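You operate a simulated robot arm through the tools that you are given. There is no shell and no other tool.

You are at the controls of a simulated robot arm. One attempt, no reset.

JOB
Put things in order on the free part of the long white bench. At the end: the silver metal cylinder from the free part of the long white bench is on the grey sample case; the black splice sample one stands where the steel weight two stood; the coil with the white core stands on top of the black plate with a raised bar; the steel weight two stands where the coil with the blue core stood; the coil with the blue core stands on top of the white plate with a raised bar; whatever was shut is shut again. Leave all else as you found it, and nothing knocked over.
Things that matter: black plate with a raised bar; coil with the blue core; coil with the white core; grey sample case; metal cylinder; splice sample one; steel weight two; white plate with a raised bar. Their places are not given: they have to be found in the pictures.

Only the result counts: the job must be done as asked and must still hold three seconds after the hand-in. Knocking over, shifting, dropping, spilling or breaking anything else fails it.

ROBOT AND FRAMES
A 7-joint arm with a two-finger gripper, fixed in place. Base frame: the origin is on the floor under the middle of its stand, x ahead of it, y to its left, z up; the work surface is at about z = 780. Readings come in mm, degrees, newtons and seconds.
With the tool pointing down near the work surface it reaches from about 340 to 720 mm from the base axis. Its first joint turns from -66.0 to 66.0 degrees. Payload 2.45 kg.
Tool frame: the origin (TCP) lies between the finger pads and is the grasp point; the fingertips stand 26 mm ahead of it; z points along the fingers, y is the line along which they close. The gripper opens to 96 mm; its body begins 69 mm behind the TCP.
Orientation is that of the tool frame in the base frame, as [roll, pitch, yaw] about the fixed x, y, z axes, in that order (R = Rz(yaw) Ry(pitch) Rx(roll)). With the fingers straight down and closing along the base's y, the tool's x points along the base's -x, its y along +y and its z along -z.

CONTROLS
- The arm moves only by the tool servo_tool. Its argument "series" is a list of rows, each a list of 3 entries, a list of its own where there are three numbers: the shift along the tool's x, y, z in mm, then the turn, a rotation vector about the tool's x, y, z in degrees, then the closure, from 0 (fully open) to 1 (shut). In form: [[[tx, ty, tz], [rx, ry, rz], fingers], ...]. A call has 1 to 20 rows; each row shifts and turns the commanded pose from where the row before left it, along the tool's axes as they then stand. A row lasts 0.2 s, in which the tool goes at most 50 mm and 8.6 degrees; a call with a longer step from one row to the next is refused whole, and so is a gripper value outside its range. A pose out of reach is approached as far as the arm can. The call stops where the force on the tool passes 40 N (or 10 N more than at its start, if that is more) or the arm is blocked; 0.2 s more then pass. Each finger travels about 50 mm/s and halts on what it meets, pressing with about 26 N; the grip force reading is that of the motor and also rises with nothing between the fingers. The clock runs only during rows and for 0.2 s after the last one: add rows that do not move to give the fingers time. It gives the time, the measured TCP pose, the force on the tool (base axes), the opening and the grip force at its end, in the units of the frame above (readings bear some noise), with the torque about the TCP (base axes, N m) and any sound that the robot's microphone picked up, and new pictures: "show" is both (left out), scene, wrist or none.
- Cameras (640 x 400 px; columns grow to the right, rows downward): "scene" is fixed at [177.5, -401.6, 1419.5]; the picture's right is [0.63, -0.78, 0.00], its down [-0.56, -0.45, -0.70] and it looks along [0.55, 0.44, -0.71] (base axes); focal length 286 px, centre (320, 200). "wrist" rides on the gripper at [82, 3, -98] in the tool frame; the picture's right is [-0.04, 1.00, 0.00], its down [-0.73, -0.03, -0.68] and it looks along [-0.68, -0.03, 0.73] (tool axes); focal length 256 px, centre (320, 200).
- point_at(camera, pixels): for up to 12 pixels [column, row] of the newest picture of that camera ("zoom" is the newest enlarged one), the place [x, y, z] in the base frame of the surface seen there, good to about 2 mm, but the place of the scene camera against the robot may be out by one fixed shift of up to 18 mm in any direction. The clock stands still meanwhile.
- close_up(camera, box): a new picture of the part [left, top, right, bottom] of that camera's present view, enlarged. The clock stands still meanwhile.
- sign_off(): hands the job in; it is judged then, once.

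Leave the gripper open and the arm clear of the work at the hand-in unless told otherwise.

The tools are called as name(argument=value, ...) on one line, values as JSON. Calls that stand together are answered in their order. servo_tool: Moves the arm, as the interface text tells. Its arguments: {"type":"object","properties":{"series":{"type":"array"},"show":{"type":"string","enum":["both","scene","wrist","none"]}},"required":["series"]} The other tools are called the same way: point_at (camera, pixels) gives the place of the surface under pixels of a picture; close_up (camera, box) takes an enlarged picture of a part of a camera's view; sign_off () hands the job in.

At the start:

```text
clock: 0.0
ee_pos: [454.7, 211.7, 1135.5]
tool_rot: [-179.9, 0.0, 179.9]
contact_force: [-0.4, -0.1, -0.4]
moment: [0.03, 0.01, -0.01]
gripper_width: 95.7
finger_force: 0.0
```

scene: 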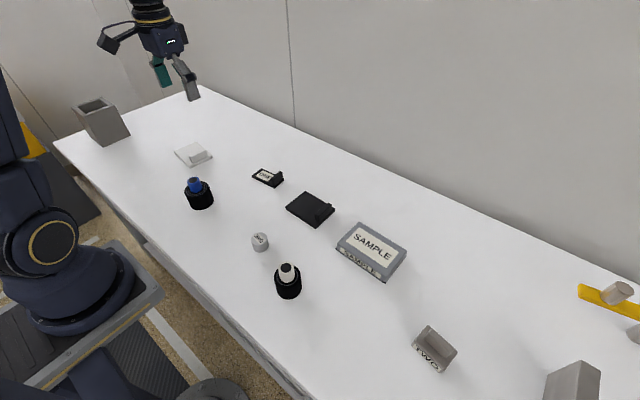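
wrist: 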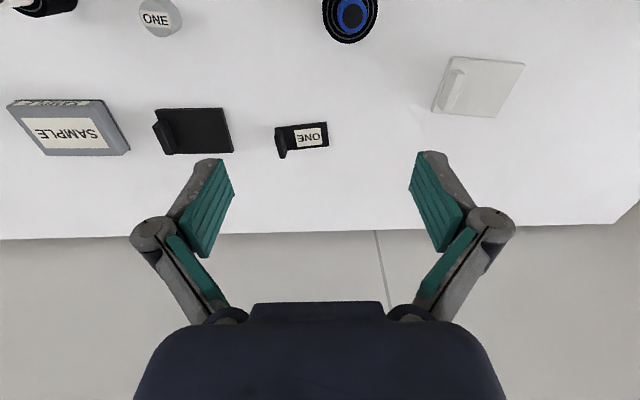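

I'll start by looking closer at the scene: labelled items appear around (260,240), (268,178), (435,350), (372,250), (610,295).

close_up(camera="scene", box=[160, 130, 340, 242])

close_up(camera="scene", box=[230, 190, 430, 315])

close_up(camera="scene", box=[400, 260, 640, 400])

```text
3.56 times, centred on (250, 186) of scene
```

zoom: 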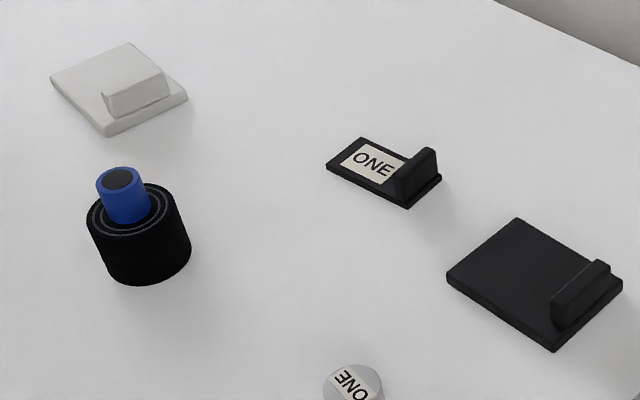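

```text
3.20 times, centred on (330, 252) of scene
```

zoom: 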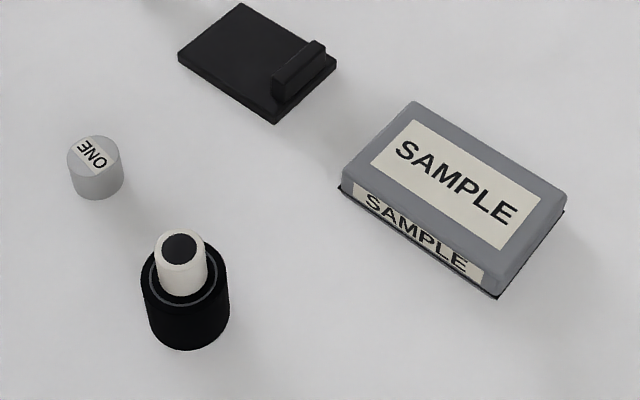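

```text
2.67 times, centred on (520, 330) of scene
```

zoom: 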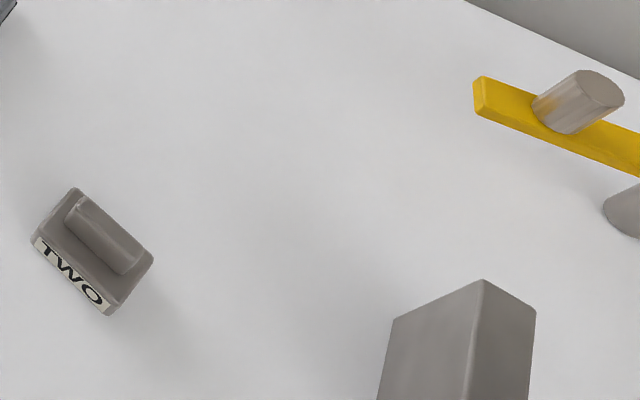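

Now I'll read positions of the items from the scene picture and, for those visible, from the wrist picture, to find the scene camera's shift.

point_at(camera="scene", pixels=[[260, 236], [195, 183], [288, 269], [265, 174], [305, 207], [190, 153], [372, 247], [432, 345], [616, 291], [635, 335], [102, 120], [300, 300]])

point_at(camera="wrist", pixels=[[352, 15], [158, 14], [309, 137], [281, 140], [205, 130], [165, 132], [490, 90], [453, 90], [69, 132], [300, 200], [400, 100], [250, 60]])

```text
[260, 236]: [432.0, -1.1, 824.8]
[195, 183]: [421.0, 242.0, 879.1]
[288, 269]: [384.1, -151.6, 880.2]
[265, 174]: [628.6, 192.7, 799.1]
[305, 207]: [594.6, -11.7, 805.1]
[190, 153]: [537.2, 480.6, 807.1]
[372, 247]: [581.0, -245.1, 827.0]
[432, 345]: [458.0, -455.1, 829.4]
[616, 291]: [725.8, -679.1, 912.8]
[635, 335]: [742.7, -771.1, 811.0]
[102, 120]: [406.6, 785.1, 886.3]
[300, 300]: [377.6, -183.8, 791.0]
```

```text
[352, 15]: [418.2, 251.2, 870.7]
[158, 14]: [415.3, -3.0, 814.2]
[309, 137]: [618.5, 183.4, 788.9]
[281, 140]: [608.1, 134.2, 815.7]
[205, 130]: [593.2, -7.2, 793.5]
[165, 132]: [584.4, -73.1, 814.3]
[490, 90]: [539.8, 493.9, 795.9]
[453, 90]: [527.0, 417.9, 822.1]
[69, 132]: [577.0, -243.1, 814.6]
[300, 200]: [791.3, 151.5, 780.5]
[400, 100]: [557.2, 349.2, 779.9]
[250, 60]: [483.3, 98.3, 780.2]
```

The scene camera reads the bench at z≈791 against 780 in the wrist camera, so there is a shift of about +10 mm; I'll rely on the wrist camera. Next I move the arm along −y at its present height to view the other end of the bench with the wrist camera.

servo_tool(series=[[[0, -50, 0], [0, 0, 0], 0], [[0, -50, 0], [0, 0, 0], 0], [[0, -50, 0], [0, 0, 0], 0], [[0, -50, 0], [0, 0, 0], 0], [[0, -50, 0], [0, 0, 0], 0], [[0, -50, 0], [0, 0, 0], 0], [[0, -50, 0], [0, 0, 0], 0], [[0, -50, 0], [0, 0, 0], 0], [[0, -50, 0], [0, 0, 0], 0], [[0, -50, 0], [0, 0, 0], 0], [[30, 0, 0], [0, 0, 0], 0], [[30, 0, 0], [0, 0, 0], 0], [[0, 0, 0], [0, 0, 0], 0]], show="both")

```text
clock: 2.8
ee_pos: [396.4, -289.5, 1136.8]
tool_rot: [179.9, 0.0, -179.9]
contact_force: [0.1, -0.7, 0.8]
moment: [-0.01, -0.02, -0.01]
gripper_width: 95.9
finger_force: 0.1
```

scene: 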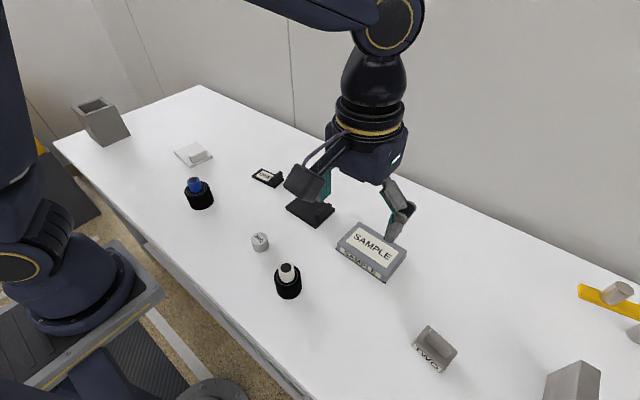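
wrist: 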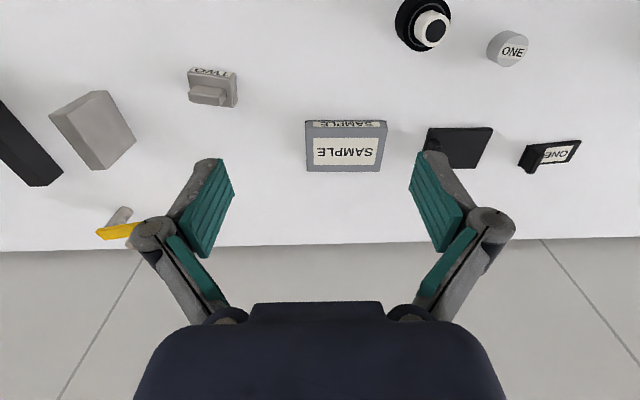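

The wrist picture now shows weight TWO (212,88), the case (346,145), the white-core coil (423,25), cylinder ONE (508,48), black plate (465,147), and splice ONE (550,153). I'll enlarge these and measure.

point_at(camera="wrist", pixels=[[208, 91], [208, 102], [192, 75], [236, 75], [237, 105], [306, 130], [386, 130], [382, 170], [308, 170], [432, 27], [510, 42], [346, 150]])

close_up(camera="wrist", box=[150, 40, 310, 140])

close_up(camera="wrist", box=[290, 90, 450, 190])

close_up(camera="wrist", box=[380, 0, 540, 100])

```text
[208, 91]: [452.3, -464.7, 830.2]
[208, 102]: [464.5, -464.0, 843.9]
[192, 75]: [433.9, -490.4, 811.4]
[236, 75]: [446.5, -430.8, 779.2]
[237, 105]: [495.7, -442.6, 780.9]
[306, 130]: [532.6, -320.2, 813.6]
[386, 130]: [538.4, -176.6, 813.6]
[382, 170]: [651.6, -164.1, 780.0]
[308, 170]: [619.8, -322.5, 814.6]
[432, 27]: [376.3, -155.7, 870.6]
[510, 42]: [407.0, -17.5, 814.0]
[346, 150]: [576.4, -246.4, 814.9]
```

```text
4.00 times, centred on (230, 90) of wrist
```

zoom: 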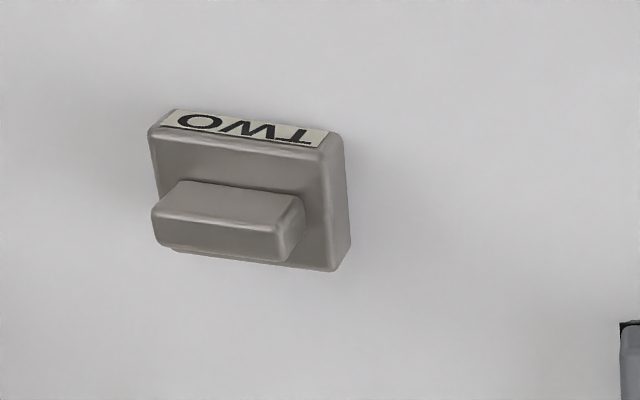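

```text
4.00 times, centred on (370, 140) of wrist
```

zoom: 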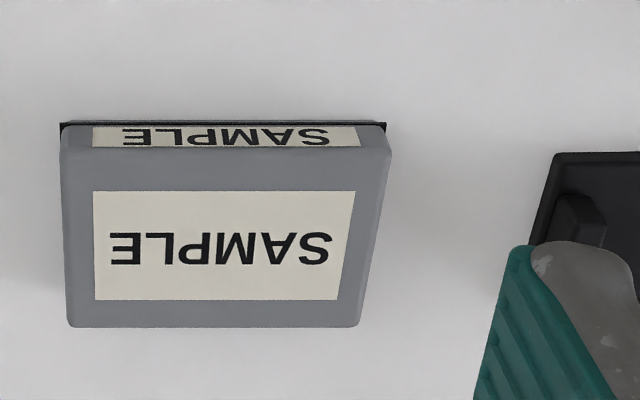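

```text
4.00 times, centred on (460, 50) of wrist
```

zoom: 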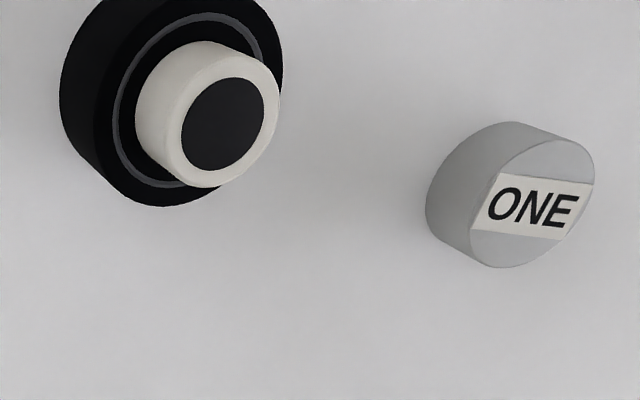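

Cylinder ONE's top centre is near (410,−15,814). I move above it, down to about z=1000, to measure it closely.

servo_tool(series=[[[0, 47, 10], [0, 0, 0], 0], [[0, 47, 10], [0, 0, 0], 0], [[0, 47, 10], [0, 0, 0], 0], [[0, 47, 10], [0, 0, 0], 0], [[0, 47, 10], [0, 0, 0], 0], [[-15, 40, 10], [0, 0, 0], 0], [[0, 0, 40], [0, 0, 0], 0], [[0, 0, 40], [0, 0, 0], 0], [[0, 0, 0], [0, 0, 0], 0]], show="both")

```text
clock: 4.8
ee_pos: [410.8, -11.4, 996.8]
tool_rot: [-179.9, 0.0, 180.0]
contact_force: [-0.5, 0.1, 0.2]
moment: [-0.02, 0.05, 0.04]
gripper_width: 96.0
finger_force: 0.1
```

scene: 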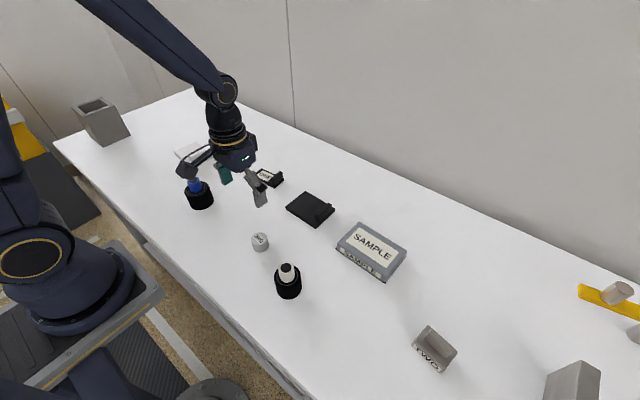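
wrist: 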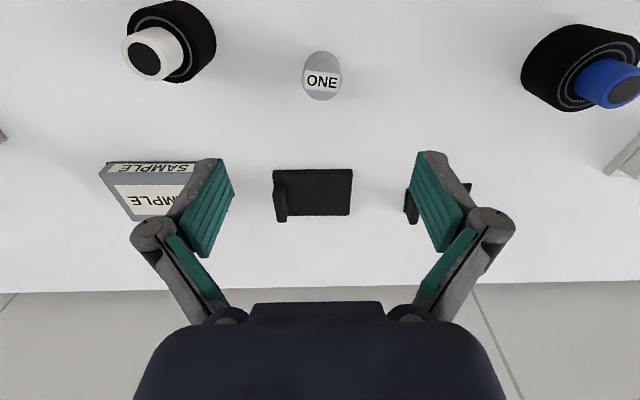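

The cylinder ONE sits at (321,76), and the black plate is at (313,193). I'll enlarge the view and measure their edges.

close_up(camera="wrist", box=[240, 30, 400, 130])

point_at(camera="wrist", pixels=[[321, 83], [305, 83], [339, 83], [321, 98], [321, 67], [276, 172], [350, 171], [349, 213], [292, 213], [283, 213], [281, 185], [320, 193]])

close_up(camera="wrist", box=[240, 140, 400, 240])

```text
4.00 times, centred on (320, 80) of wrist
```

zoom: 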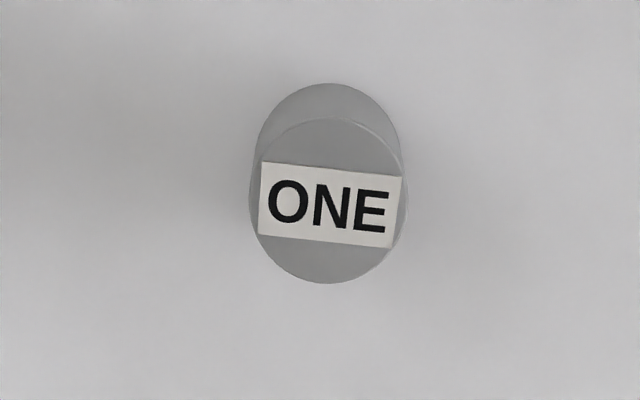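

```text
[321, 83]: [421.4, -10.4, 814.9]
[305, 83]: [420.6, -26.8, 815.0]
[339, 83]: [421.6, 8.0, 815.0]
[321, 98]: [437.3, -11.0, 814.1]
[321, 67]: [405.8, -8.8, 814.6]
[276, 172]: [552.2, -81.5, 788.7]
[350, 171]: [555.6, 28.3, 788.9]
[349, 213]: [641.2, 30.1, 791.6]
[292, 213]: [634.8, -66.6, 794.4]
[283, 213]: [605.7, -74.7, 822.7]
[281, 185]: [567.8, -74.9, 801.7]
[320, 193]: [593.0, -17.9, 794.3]
```

```text
4.00 times, centred on (320, 190) of wrist
```

zoom: 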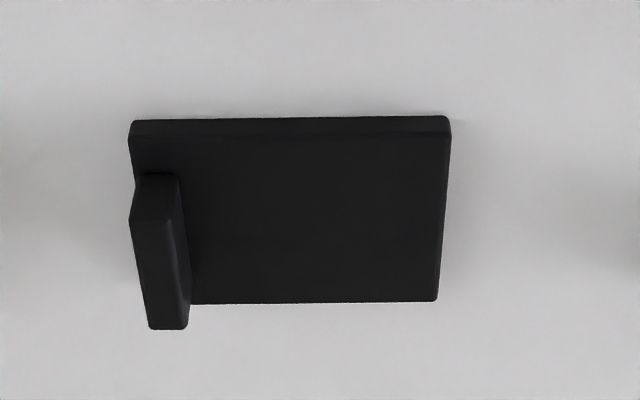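

Cylinder: centre ≈ (421,−9.5), radius ≈18, top at 815. Black plate: x 553–640, y −82…29, surface at z≈794, raised bar along its −y edge (y −82…−65). I move over the cylinder and go down to z≈850 first.

servo_tool(series=[[[-10, 2, 20], [0, 0, 0], 0], [[0, 0, 40], [0, 0, 0], 0], [[0, 0, 40], [0, 0, 0], 0], [[0, 0, 30], [0, 0, 0], 0], [[0, 0, 17], [0, 0, 0], 0], [[0, 0, 0], [0, 0, 0], 0]], show="wrist")

```text
clock: 6.2
ee_pos: [419.5, -13.3, 847.2]
tool_rot: [-180.0, 0.0, -179.9]
contact_force: [-0.6, 0.1, -0.1]
moment: [0.02, 0.0, 0.03]
gripper_width: 96.2
finger_force: 0.0
```

wrist: 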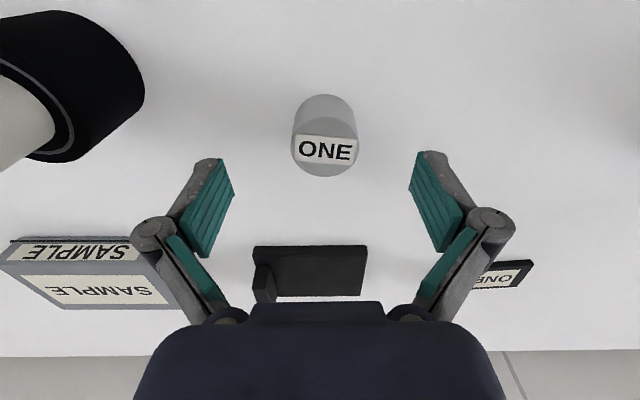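

I'll remeasure the cylinder top from this closer view.

point_at(camera="wrist", pixels=[[324, 150], [294, 150], [355, 150], [324, 172], [324, 125]])

servo_tool(series=[[[0, 0, 0], [0, 0, 0], 0]], show="none")

```text
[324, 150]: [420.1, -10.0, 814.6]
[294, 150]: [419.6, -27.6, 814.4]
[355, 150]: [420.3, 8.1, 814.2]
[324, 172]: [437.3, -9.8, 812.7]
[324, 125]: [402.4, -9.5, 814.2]
```

```text
clock: 6.6
ee_pos: [419.2, -13.5, 848.5]
tool_rot: [-180.0, 0.0, 180.0]
contact_force: [-0.5, 0.0, 0.6]
moment: [-0.03, 0.01, 0.0]
gripper_width: 96.0
finger_force: 0.1
```

The cylinder is about 3 mm to +y of the TCP. I shift +3 mm in y, go down to about z=811, and close the fingers.

servo_tool(series=[[[-1, 3, 12], [0, 0, 0], 0], [[0, 0, 15], [0, 0, 0], 0], [[0, 0, 10], [0, 0, 0], 0], [[0, 0, 0], [0, 0, 0], 0], [[0, 0, 0], [0, 0, 0], 1], [[0, 0, 0], [0, 0, 0], 1], [[0, 0, 0], [0, 0, 0], 1], [[0, 0, 0], [0, 0, 0], 1], [[0, 0, 0], [0, 0, 0], 1]], show="wrist")

```text
clock: 8.6
ee_pos: [419.6, -8.9, 811.4]
tool_rot: [180.0, 0.1, -179.9]
contact_force: [-0.4, -0.6, 1.6]
moment: [0.0, 0.01, -0.01]
gripper_width: 41.0
finger_force: 26.1
```

wrist: 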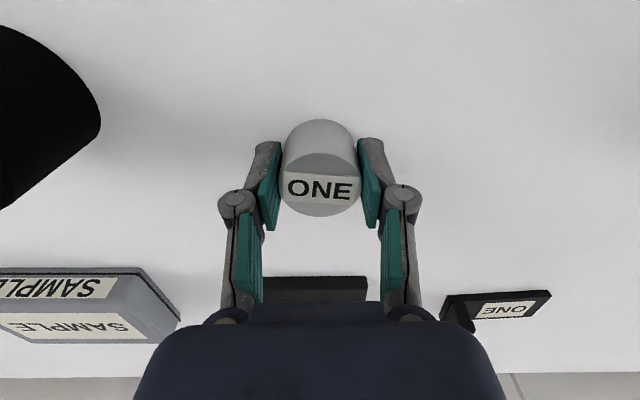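

Gripped (opening 41 mm, 26 N). Lift straight to about z=950, then check.

servo_tool(series=[[[0, 0, -20], [0, 0, 0], 1], [[0, 0, -40], [0, 0, 0], 1], [[0, 0, -40], [0, 0, 0], 1], [[0, 0, -40], [0, 0, 0], 1], [[0, 0, 0], [0, 0, 0], 1]], show="wrist")

```text
clock: 9.8
ee_pos: [423.5, -9.9, 956.2]
tool_rot: [-179.9, 0.1, 180.0]
contact_force: [0.8, -0.5, -1.0]
moment: [0.0, 0.02, 0.03]
gripper_width: 41.0
finger_force: 26.2
```

wrist: 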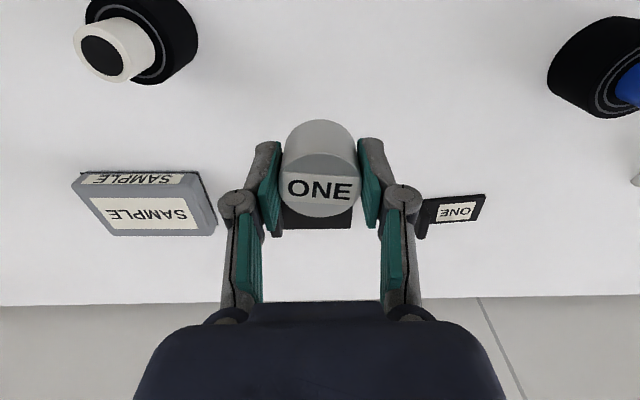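

The cylinder is held. I carry it to above the middle of the case (577,−246).

servo_tool(series=[[[-25.6, -39.4, 0], [0, 0, 0], 1], [[-25.6, -39.4, 0], [0, 0, 0], 1], [[-25.6, -39.4, 0], [0, 0, 0], 1], [[-25.6, -39.4, 0], [0, 0, 0], 1], [[-25.6, -39.4, 0], [0, 0, 0], 1], [[-25.6, -39.4, 0], [0, 0, 0], 1], [[0, 0, 0], [0, 0, 0], 1], [[0, 0, 0], [0, 0, 0], 1]], show="wrist")

```text
clock: 11.6
ee_pos: [575.9, -246.3, 949.7]
tool_rot: [180.0, 0.0, -179.9]
contact_force: [-0.2, -0.2, -0.3]
moment: [0.02, -0.01, -0.04]
gripper_width: 41.2
finger_force: 26.1
```

wrist: 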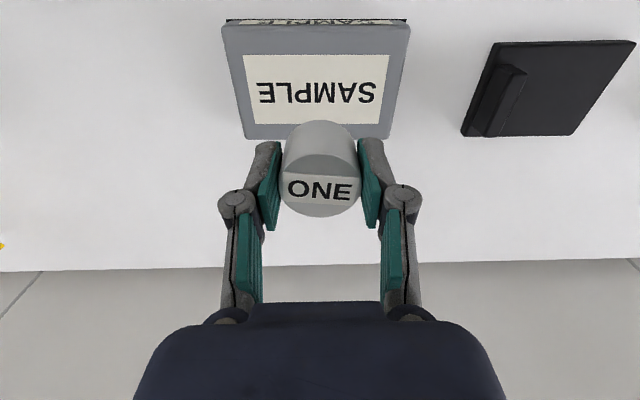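

I check the case outline from here before going down.

point_at(camera="wrist", pixels=[[230, 35], [404, 35], [250, 135], [386, 135], [318, 90], [410, 22], [260, 100], [375, 100]])

close_up(camera="wrist", box=[200, 0, 440, 150])

```text
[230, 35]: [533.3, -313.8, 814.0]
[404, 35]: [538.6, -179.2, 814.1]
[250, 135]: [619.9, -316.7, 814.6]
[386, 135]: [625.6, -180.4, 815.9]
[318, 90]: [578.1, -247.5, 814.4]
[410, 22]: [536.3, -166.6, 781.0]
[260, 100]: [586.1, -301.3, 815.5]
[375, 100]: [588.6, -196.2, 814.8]
```

```text
2.67 times, centred on (320, 75) of wrist
```

zoom: 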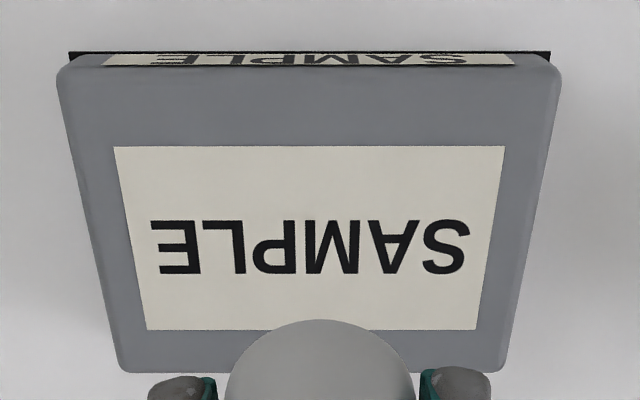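

Case top is at z≈814.5, centre (578,−247). I lower by 98 mm to just above, then read.

servo_tool(series=[[[-2, -1, 30], [0, 0, 0], 1], [[0, 0, 35], [0, 0, 0], 1], [[0, 0, 25], [0, 0, 0], 1], [[0, 0, 8], [0, 0, 0], 1], [[0, 0, 0], [0, 0, 0], 1], [[0, 0, 0], [0, 0, 0], 1]], show="wrist")

```text
clock: 13.0
ee_pos: [578.6, -244.9, 853.7]
tool_rot: [-179.9, 0.0, -180.0]
contact_force: [-0.1, 0.5, -1.3]
moment: [0.01, 0.0, 0.01]
gripper_width: 40.9
finger_force: 26.4
```

wrist: 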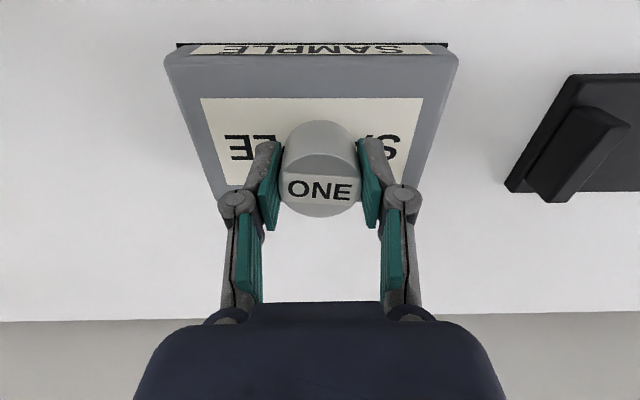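

Still about 7 mm clear. I lower 5 mm in small steps and read the force.

servo_tool(series=[[[0, 0, 2], [0, 0, 0], 1], [[0, 0, 2], [0, 0, 0], 1], [[0, 0, 1], [0, 0, 0], 1], [[0, 0, 0], [0, 0, 0], 1]], show="none")

```text
clock: 14.0
ee_pos: [576.5, -245.8, 848.7]
tool_rot: [179.9, 0.1, -180.0]
contact_force: [-0.2, 0.4, -1.4]
moment: [-0.03, 0.02, -0.01]
gripper_width: 40.9
finger_force: 25.6
```

servo_tool(series=[[[0, 0, 1], [0, 0, 0], 1], [[0, 0, 1], [0, 0, 0], 1], [[0, 0, 0], [0, 0, 0], 1]], show="none")

```text
clock: 14.8
ee_pos: [576.8, -248.1, 846.4]
tool_rot: [179.9, -0.1, -180.0]
contact_force: [-0.6, -0.7, -1.3]
moment: [-0.03, -0.01, 0.0]
gripper_width: 41.3
finger_force: 25.8
```

No contact yet; one more millimetre at a time.

servo_tool(series=[[[0, 0, 1], [0, 0, 0], 1], [[0, 0, 0], [0, 0, 0], 1]], show="none")

```text
clock: 15.4
ee_pos: [576.7, -246.9, 845.9]
tool_rot: [-180.0, -0.1, -180.0]
contact_force: [0.4, 0.7, 0.6]
moment: [0.01, -0.04, 0.01]
gripper_width: 41.0
finger_force: 26.0
```

servo_tool(series=[[[0, 0, 0.7], [0, 0, 0], 1], [[0, 0, 0], [0, 0, 0], 1]], show="none")

```text
clock: 16.0
ee_pos: [577.7, -246.1, 845.9]
tool_rot: [-180.0, 0.1, -179.9]
contact_force: [-0.7, 1.8, 10.5]
moment: [0.07, 0.03, 0.0]
gripper_width: 40.9
finger_force: 25.3
```

Contact (10 N up). I release by opening fully, then rise.

servo_tool(series=[[[0, 0, 0], [0, 0, 0], 0.8], [[0, 0, 0], [0, 0, 0], 0.4], [[0, 0, 0], [0, 0, 0], 0], [[0, 0, 0], [0, 0, 0], 0], [[0, 0, 0], [0, 0, 0], 0], [[0, 0, -20], [0, 0, 0], 0], [[0, 0, -40], [0, 0, 0], 0], [[0, 0, -40], [0, 0, 0], 0], [[0, 0, -40], [0, 0, 0], 0], [[0, 0, -40], [0, 0, 0], 0], [[0, 0, 0], [0, 0, 0], 0]], show="both")

```text
clock: 18.4
ee_pos: [575.1, -245.9, 1024.8]
tool_rot: [180.0, 0.0, -179.9]
contact_force: [0.8, 0.3, -0.3]
moment: [0.0, -0.01, -0.04]
gripper_width: 96.1
finger_force: 0.0
```

scene: 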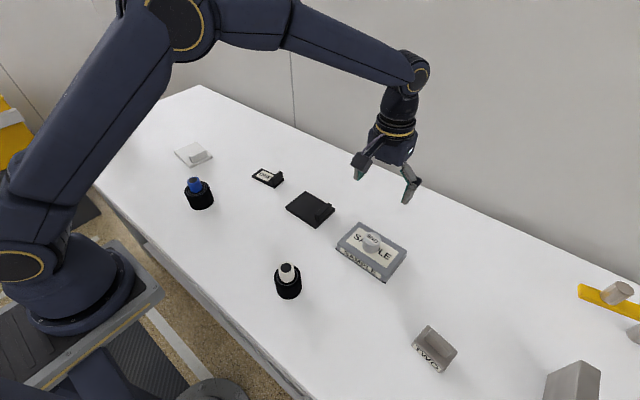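
wrist: 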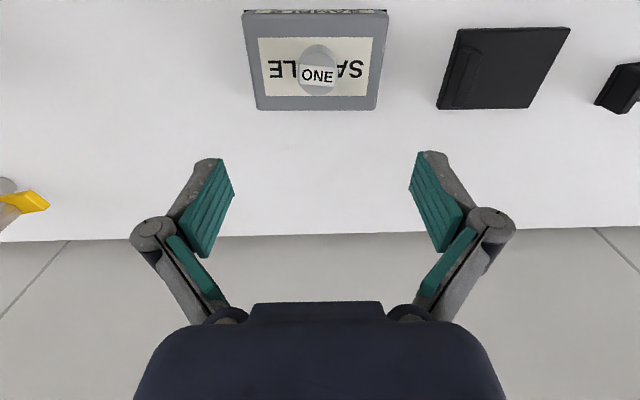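

The cylinder stands on the case. Next, the blue-core coil: move over to about (420,250,1050) for a close view.

servo_tool(series=[[[14, 45, -2], [0, 0, 0], 0], [[14, 45, -2], [0, 0, 0], 0], [[14, 45, -2], [0, 0, 0], 0], [[14, 45, -2], [0, 0, 0], 0], [[14, 45, -2], [0, 0, 0], 0], [[14, 45, -2], [0, 0, 0], 0], [[14, 45, -2], [0, 0, 0], 0], [[14, 45, -2], [0, 0, 0], 0], [[14, 45, -2], [0, 0, 0], 0], [[14, 45, -2], [0, 0, 0], 0], [[15, 46, -2], [0, 0, 0], 0], [[0, 0, 0], [0, 0, 0], 0]], show="both")

```text
clock: 21.0
ee_pos: [421.1, 253.2, 1046.6]
tool_rot: [-180.0, 0.0, 180.0]
contact_force: [0.0, -0.3, 1.2]
moment: [0.02, 0.02, -0.01]
gripper_width: 95.7
finger_force: 0.0
```

scene: 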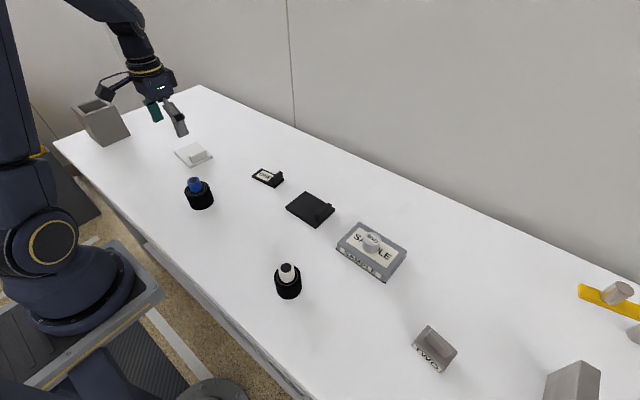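
wrist: 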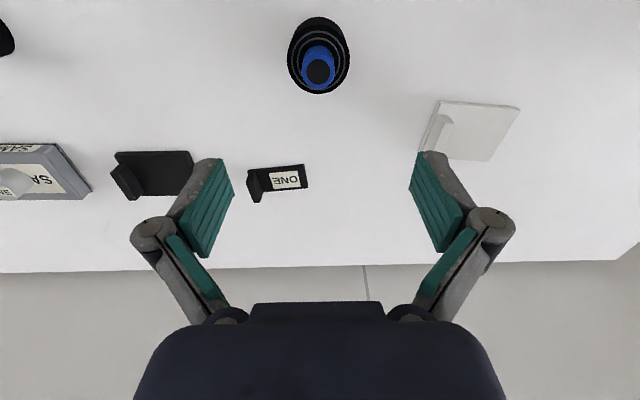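

The blue-core coil is at (319,60), splice ONE at (278,180), the white plate at (475,130). I enlarge and measure.

close_up(camera="wrist", box=[240, 0, 400, 100])

point_at(camera="wrist", pixels=[[319, 72], [304, 72], [334, 72], [319, 88], [293, 70], [345, 70], [319, 92], [312, 42], [305, 28], [334, 28]])

close_up(camera="wrist", box=[400, 70, 560, 170])

point_at(camera="wrist", pixels=[[442, 102], [518, 108], [487, 158], [443, 118], [434, 128], [460, 140], [490, 120], [471, 158], [500, 136]])

close_up(camera="wrist", box=[200, 130, 360, 230])

point_at(camera="wrist", pixels=[[249, 172], [303, 166], [306, 187], [285, 180], [255, 182], [258, 192], [263, 186], [258, 202]])

```text
4.00 times, centred on (320, 50) of wrist
```

zoom: 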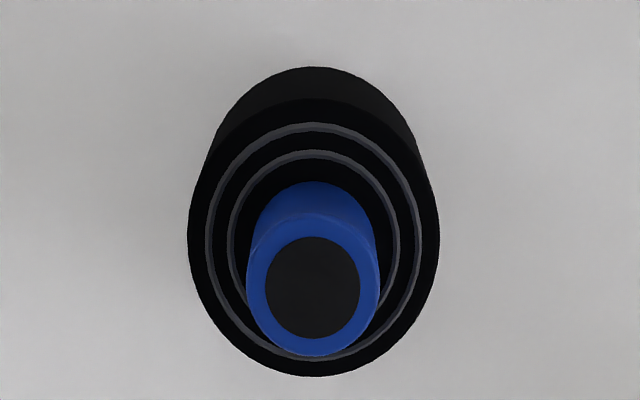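

```text
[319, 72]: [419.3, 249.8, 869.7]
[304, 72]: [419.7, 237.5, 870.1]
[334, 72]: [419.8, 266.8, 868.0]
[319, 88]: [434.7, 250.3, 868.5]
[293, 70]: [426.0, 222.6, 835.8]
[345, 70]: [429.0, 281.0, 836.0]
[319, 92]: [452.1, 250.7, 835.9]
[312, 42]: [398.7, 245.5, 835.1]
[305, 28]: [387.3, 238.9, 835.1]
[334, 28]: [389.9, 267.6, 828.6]
```

```text
4.00 times, centred on (480, 120) of wrist
```

zoom: 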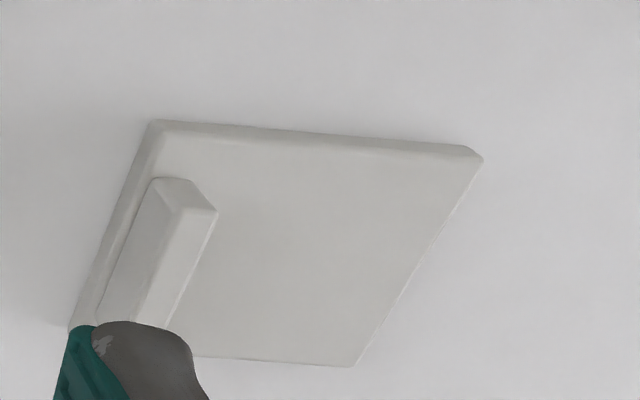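

```text
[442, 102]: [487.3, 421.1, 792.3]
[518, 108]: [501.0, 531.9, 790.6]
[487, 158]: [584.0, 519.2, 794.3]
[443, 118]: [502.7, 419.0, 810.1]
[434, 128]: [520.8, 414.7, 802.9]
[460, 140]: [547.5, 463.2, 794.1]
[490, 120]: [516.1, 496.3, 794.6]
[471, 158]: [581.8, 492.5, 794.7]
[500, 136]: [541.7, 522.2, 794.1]
```

```text
4.00 times, centred on (280, 180) of wrist
```

zoom: 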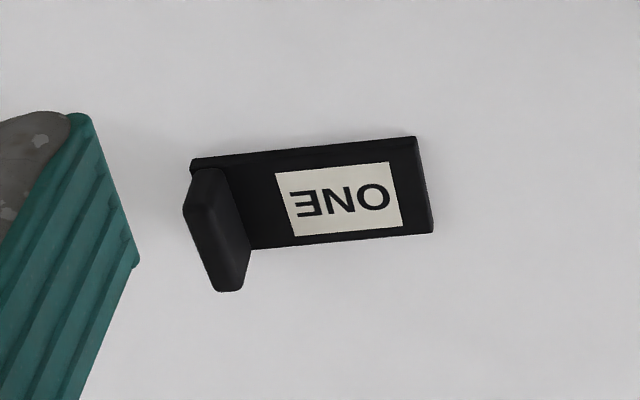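

```text
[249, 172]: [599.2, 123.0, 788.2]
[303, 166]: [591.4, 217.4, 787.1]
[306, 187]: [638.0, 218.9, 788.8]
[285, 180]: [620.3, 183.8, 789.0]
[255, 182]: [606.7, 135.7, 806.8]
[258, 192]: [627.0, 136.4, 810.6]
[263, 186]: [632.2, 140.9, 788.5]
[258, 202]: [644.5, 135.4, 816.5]
```

Blue coil: core top centre ≈ (418.5,250.5,870), core ⌀≈32, body top at z≈836, body ⌀≈64. White plate corners ≈ (487,421),(501,532),(584,519), surface z≈794.5, bar along its −y edge. I move over the coil and down to z≈905.

servo_tool(series=[[[2.5, -2.5, 20], [0, 0, 0], 0], [[0, 0, 40], [0, 0, 0], 0], [[0, 0, 40], [0, 0, 0], 0], [[0, 0, 30], [0, 0, 0], 0], [[0, 0, 12], [0, 0, 0], 0], [[0, 0, 0], [0, 0, 0], 0], [[0, 0, 0], [0, 0, 0], 0]], show="wrist")

```text
clock: 22.6
ee_pos: [418.1, 248.6, 902.9]
tool_rot: [-180.0, 0.1, 179.9]
contact_force: [0.3, 0.2, -0.1]
moment: [0.02, 0.01, 0.03]
gripper_width: 96.1
finger_force: 0.0
```

wrist: 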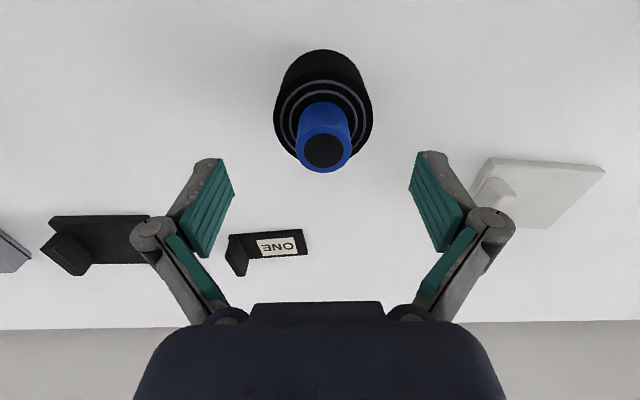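

The core is ~2 mm to +y. I shift +2 mm, go down to about z=865 (fingertips just above the coil body) and close on the core.

point_at(camera="wrist", pixels=[[323, 152], [297, 150], [350, 150], [323, 172], [283, 130], [365, 130]])

servo_tool(series=[[[0, 2, 12], [0, 0, 0], 0], [[0, 0, 12], [0, 0, 0], 0], [[0, 0, 8], [0, 0, 0], 0], [[0, 0, 4], [0, 0, 0], 0], [[0, 0, 0], [0, 0, 0], 0], [[0, 0, 0], [0, 0, 0], 0]], show="wrist")

```text
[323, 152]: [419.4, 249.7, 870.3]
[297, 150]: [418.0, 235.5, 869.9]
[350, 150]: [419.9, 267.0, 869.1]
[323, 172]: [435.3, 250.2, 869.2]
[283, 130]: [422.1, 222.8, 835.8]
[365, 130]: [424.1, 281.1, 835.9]
```

```text
clock: 24.0
ee_pos: [418.5, 249.1, 868.2]
tool_rot: [-180.0, 0.0, 179.9]
contact_force: [0.0, 0.0, 0.1]
moment: [0.01, 0.01, 0.0]
gripper_width: 96.1
finger_force: 0.1
```

wrist: 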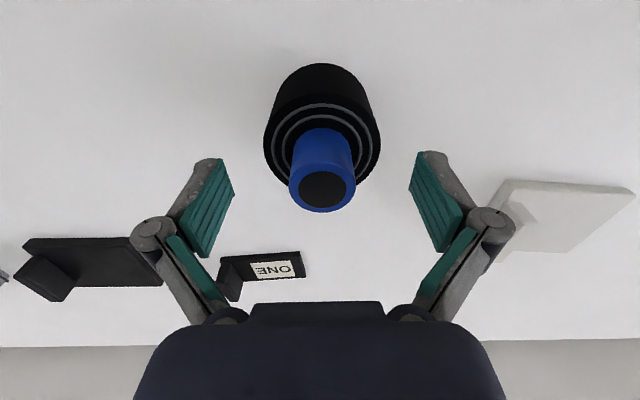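

Coil centre is about (418.5,251). I nudge +1.5 mm in y and 2 mm down, and close on the core.

servo_tool(series=[[[0, 1.5, 2], [0, 0, 0], 0], [[0, 0, 0], [0, 0, 0], 0.5], [[0, 0, 0], [0, 0, 0], 1], [[0, 0, 0], [0, 0, 0], 1], [[0, 0, 0], [0, 0, 0], 1], [[0, 0, 0], [0, 0, 0], 1], [[0, 0, 0], [0, 0, 0], 1]], show="wrist")

```text
clock: 25.6
ee_pos: [417.4, 250.1, 865.4]
tool_rot: [-179.9, -0.1, 180.0]
contact_force: [0.0, -0.9, 1.8]
moment: [-0.03, 0.06, -0.02]
gripper_width: 32.9
finger_force: 25.5
```

wrist: 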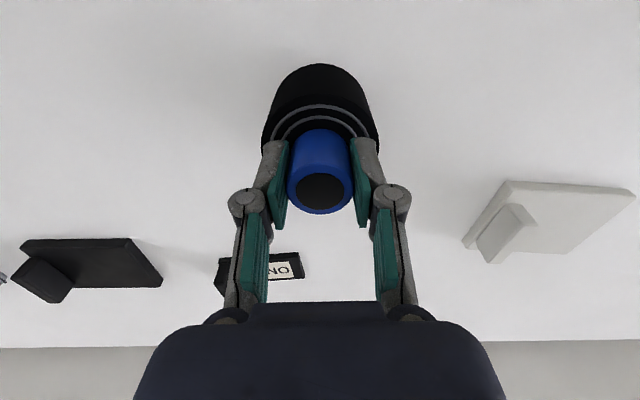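

Gripped at 33 mm. I lift just 15 mm as a test, to see whether the coil body comes along with the core.

servo_tool(series=[[[0, 0, -5], [0, 0, 0], 1], [[0, 0, -10], [0, 0, 0], 1], [[0, 0, 0], [0, 0, 0], 1]], show="both")

```text
clock: 26.4
ee_pos: [418.6, 250.1, 882.4]
tool_rot: [180.0, 0.0, 180.0]
contact_force: [-0.2, -0.4, -3.9]
moment: [0.0, 0.01, 0.0]
gripper_width: 32.9
finger_force: 25.7
```

scene: 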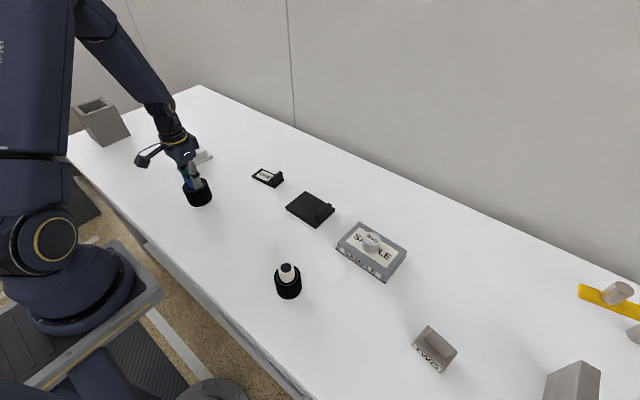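
wrist: 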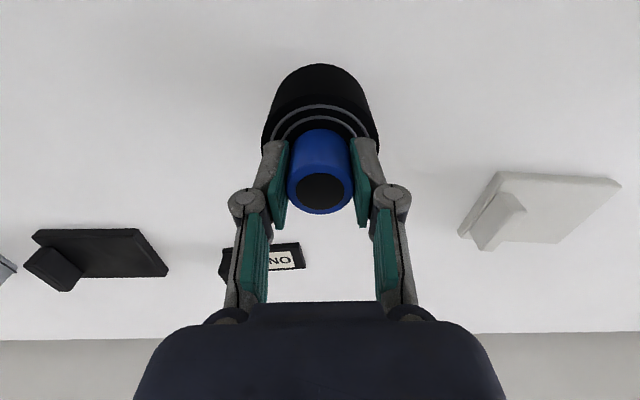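

The whole coil lifts (about 4 N). The white plate is now fully visible at (540,208); I enlarge and measure it and its bar.

close_up(camera="wrist", box=[440, 145, 640, 270])

point_at(camera="zoom", pixels=[[185, 95], [575, 118], [375, 305], [65, 280], [260, 190], [180, 230], [215, 170], [160, 325], [300, 300], [380, 200], [270, 200], [200, 290]])

```text
3.20 times, centred on (540, 208) of wrist
```

zoom: 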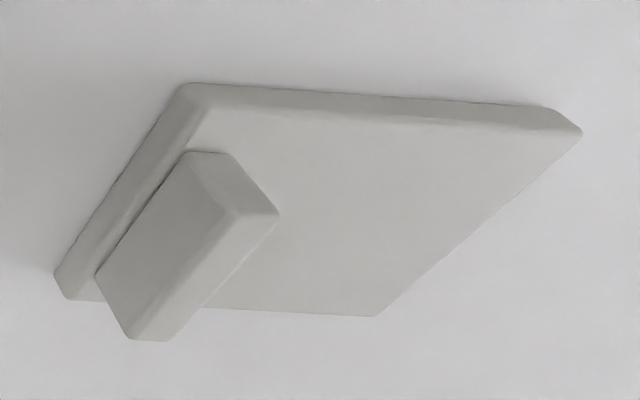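

```text
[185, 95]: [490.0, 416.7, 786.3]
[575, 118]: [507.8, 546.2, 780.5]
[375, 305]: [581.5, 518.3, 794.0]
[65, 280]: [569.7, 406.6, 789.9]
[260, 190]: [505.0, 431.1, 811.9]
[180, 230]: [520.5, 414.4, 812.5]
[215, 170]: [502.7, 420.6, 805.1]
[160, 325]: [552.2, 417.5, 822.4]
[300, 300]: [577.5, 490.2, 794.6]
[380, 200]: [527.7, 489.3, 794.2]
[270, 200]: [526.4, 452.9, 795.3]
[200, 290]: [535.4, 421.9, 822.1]
```

Plate centre ≈ (536,469.5), turned about −8°, bar's inner face ≈ 42 mm from the centre on the −y side. I'll put the coil at about (530.5,472.5), fully on the flat part and inside reach. First lift to z≈935, then carry over.

servo_tool(series=[[[0, 0, -25], [0, 0, 0], 1], [[0, 0, -30], [0, 0, 0], 1], [[-18.6, 37, 0], [0, 0, 0], 1], [[-18.6, 37, 0], [0, 0, 0], 1], [[-18.6, 37, 0], [0, 0, 0], 1], [[-18.6, 37, 0], [0, 0, 0], 1], [[-18.6, 37, 0], [0, 0, 0], 1], [[-18.6, 37, 0], [0, 0, 0], 1], [[0, 0, 0], [0, 0, 0], 1], [[0, 0, 0], [0, 0, 0], 1]], show="both")

```text
clock: 28.6
ee_pos: [522.6, 463.4, 933.2]
tool_rot: [-179.9, 0.0, -179.9]
contact_force: [-0.2, -0.6, -3.2]
moment: [0.02, -0.01, -0.02]
gripper_width: 32.5
finger_force: 25.8
out of reach, approached as far as the arm can: row 8
```

scene: 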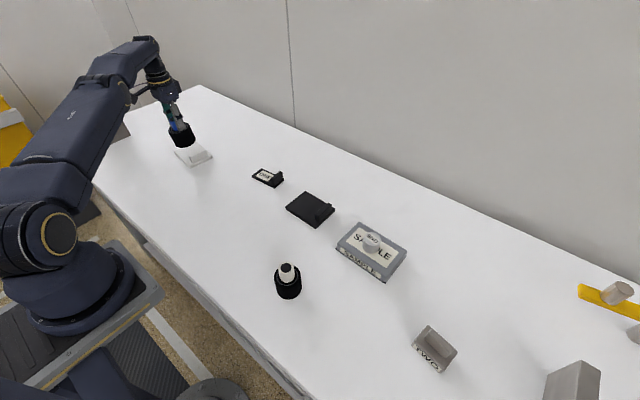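
wrist: 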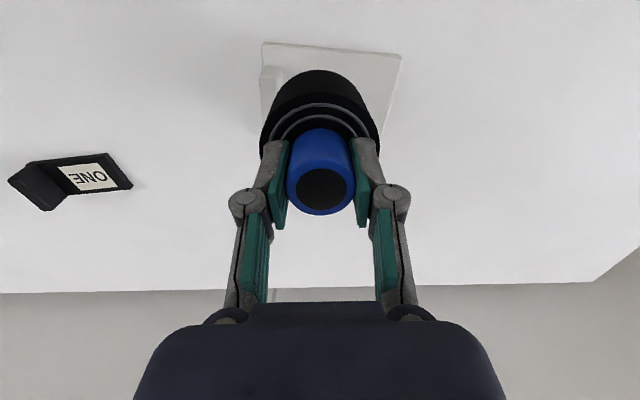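

At this height the reach ends at r≈698 (the arm stopped at (522.6,463.4)). Lower it reaches farther. My target becomes (527,468.5): fully on the flat part, ~8 mm from the bar. I lower to z≈912 (coil bottom still above the bar) and see where the tool settles.

servo_tool(series=[[[0, 0, 10], [0, 0, 0], 1], [[0, 0, 11], [0, 0, 0], 1], [[0, 0, 0], [0, 0, 0], 1], [[0, 0, 0], [0, 0, 0], 1]], show="wrist")

```text
clock: 29.6
ee_pos: [521.9, 462.5, 915.3]
tool_rot: [179.9, 0.1, -179.9]
contact_force: [0.2, -0.4, -3.0]
moment: [-0.01, 0.03, -0.02]
gripper_width: 32.6
finger_force: 26.1
```

wrist: 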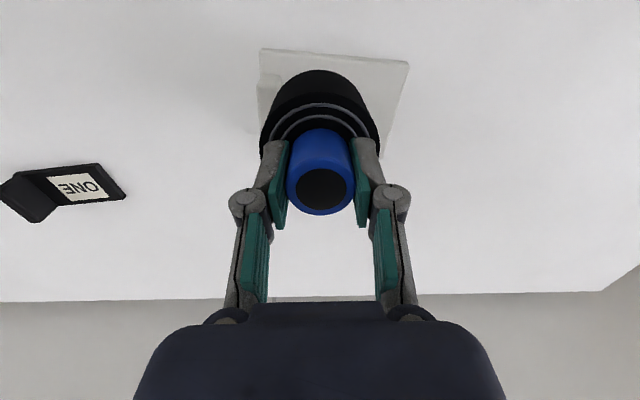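

The commanded pose is kept at the reachable spot. Now I move outward by (+5,+6) and down a few mm.

servo_tool(series=[[[-2.5, 3, 2], [0, 0, 0], 1], [[-2.5, 3, 2], [0, 0, 0], 1], [[0, 0, 0], [0, 0, 0], 1], [[0, 0, 0], [0, 0, 0], 1]], show="wrist")

```text
clock: 30.6
ee_pos: [523.7, 464.0, 910.9]
tool_rot: [180.0, 0.0, -179.9]
contact_force: [0.0, 0.1, -3.7]
moment: [0.0, 0.01, 0.0]
gripper_width: 32.5
finger_force: 25.6
out of reach, approached as far as the arm can: row 2
```

wrist: 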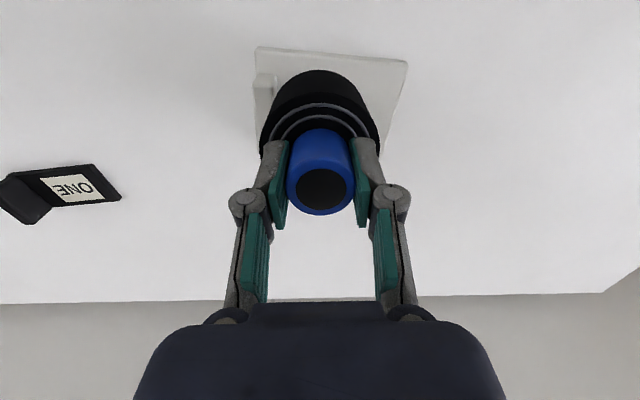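

Reach here is about r≈700. I check how the coil sits over the plate from this view: plate corners (257,48), (407,62), bar at (265,85).

close_up(camera="wrist", box=[230, 35, 430, 160])

point_at(camera="wrist", pixels=[[260, 52], [403, 66], [270, 72], [262, 76], [258, 74], [275, 80], [385, 140], [388, 148], [263, 90], [258, 95]])

```text
3.20 times, centred on (330, 98) of wrist
```

zoom: 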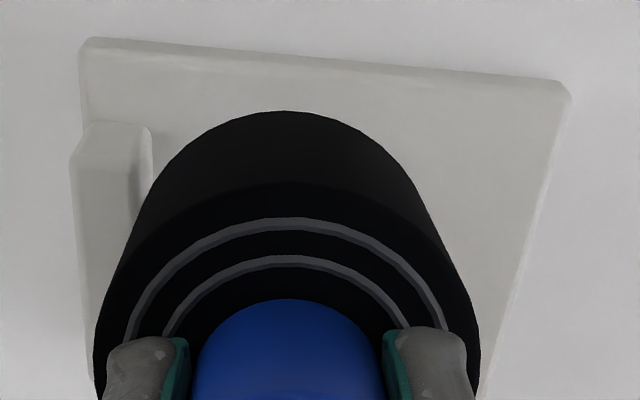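

```text
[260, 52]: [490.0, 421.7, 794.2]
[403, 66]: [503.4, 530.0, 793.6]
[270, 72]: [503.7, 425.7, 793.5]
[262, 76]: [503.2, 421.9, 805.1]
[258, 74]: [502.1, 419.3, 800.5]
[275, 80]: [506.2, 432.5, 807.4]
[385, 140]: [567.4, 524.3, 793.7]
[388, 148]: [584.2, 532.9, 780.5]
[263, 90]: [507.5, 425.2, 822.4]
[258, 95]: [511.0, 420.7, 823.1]
```

Straight down, the reach falls slightly short of a good spot. A small 4° outward tilt (fingers pointing to +x, about the closing axis) lets the wrist stay nearer; the coil can level itself about the closing axis when it touches down. I rise 8 mm, tilt −4° about tool y, then shift to about (531.5,471).

servo_tool(series=[[[0, 0, -8], [0, 0, 0], 1], [[0, 0, 0], [0, -2, 0], 1], [[0, 0, 0], [0, -2, 0], 1], [[-3.9, 3.5, 0.3], [0, 0, 0], 1], [[-3.9, 3.5, 0.3], [0, 0, 0], 1], [[0, 0, 0], [0, 0, 0], 1], [[0, 0, 0], [0, 0, 0], 1]], show="both")

```text
clock: 32.2
ee_pos: [530.0, 471.8, 917.6]
tool_rot: [-180.0, 4.1, 180.0]
contact_force: [-0.5, 0.7, -3.1]
moment: [0.0, 0.03, -0.02]
gripper_width: 32.6
finger_force: 25.8
out of reach, approached as far as the arm can: row 2, 3, 4, 5
```

scene: 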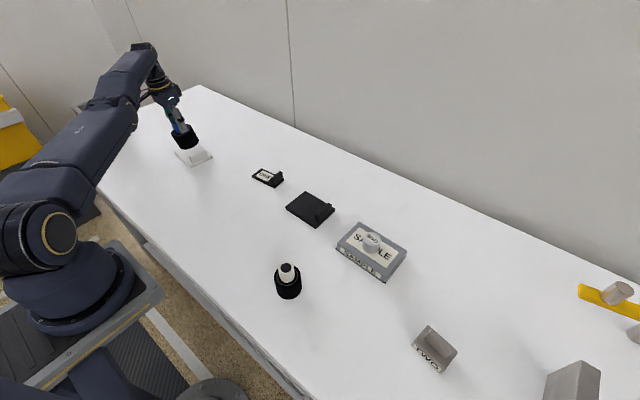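
wrist: 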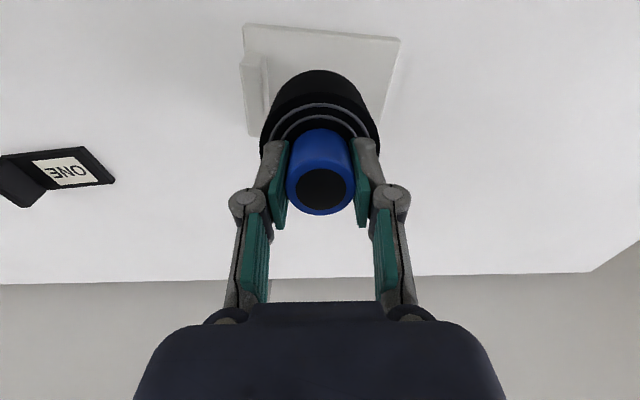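

Now at (530,471.8,917.6), tilt 4°; the coil's bottom is centred near (536,472), nicely over the flat part. I lower vertically by 30 mm.

servo_tool(series=[[[0.57, 0, 8], [0, 0, 0], 1], [[0.57, 0, 8], [0, 0, 0], 1], [[0.57, 0, 8], [0, 0, 0], 1], [[0.4, 0, 6], [0, 0, 0], 1], [[0, 0, 0], [0, 0, 0], 1], [[0, 0, 0], [0, 0, 0], 1]], show="both")

```text
clock: 33.6
ee_pos: [529.0, 471.5, 888.0]
tool_rot: [180.0, 3.9, 180.0]
contact_force: [0.3, -0.3, -3.7]
moment: [0.0, 0.06, 0.03]
gripper_width: 32.3
finger_force: 25.6
```

scene: 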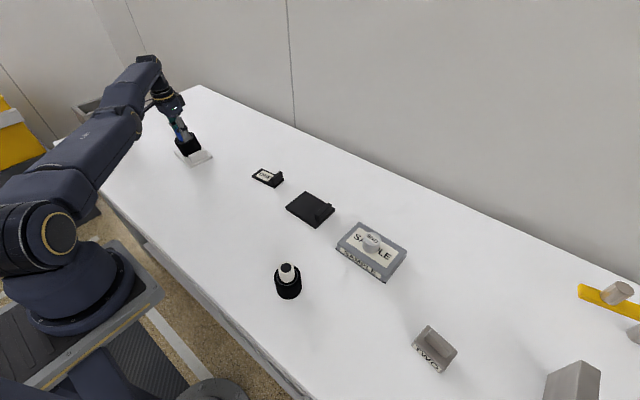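
wrist: 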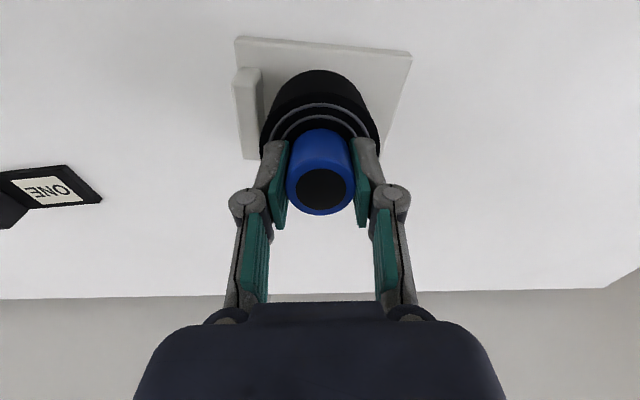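

About 6 mm above the plate. I lower 4 mm, then 1 mm steps watching the force.

servo_tool(series=[[[0.15, 0, 2], [0, 0, 0], 1], [[0.15, 0, 2], [0, 0, 0], 1], [[0, 0, 0], [0, 0, 0], 1]], show="none")

servo_tool(series=[[[0.07, 0, 1], [0, 0, 0], 1], [[0, 0, 0], [0, 0, 0], 1]], show="none")

```text
clock: 34.4
ee_pos: [529.9, 469.9, 884.0]
tool_rot: [180.0, 3.9, 180.0]
contact_force: [-0.2, 0.4, -3.3]
moment: [0.01, 0.02, -0.04]
gripper_width: 32.4
finger_force: 26.3
```

```text
clock: 35.0
ee_pos: [529.7, 471.0, 883.5]
tool_rot: [-180.0, 4.0, -179.9]
contact_force: [0.0, -0.1, -3.2]
moment: [-0.02, 0.01, 0.0]
gripper_width: 32.8
finger_force: 26.5
```

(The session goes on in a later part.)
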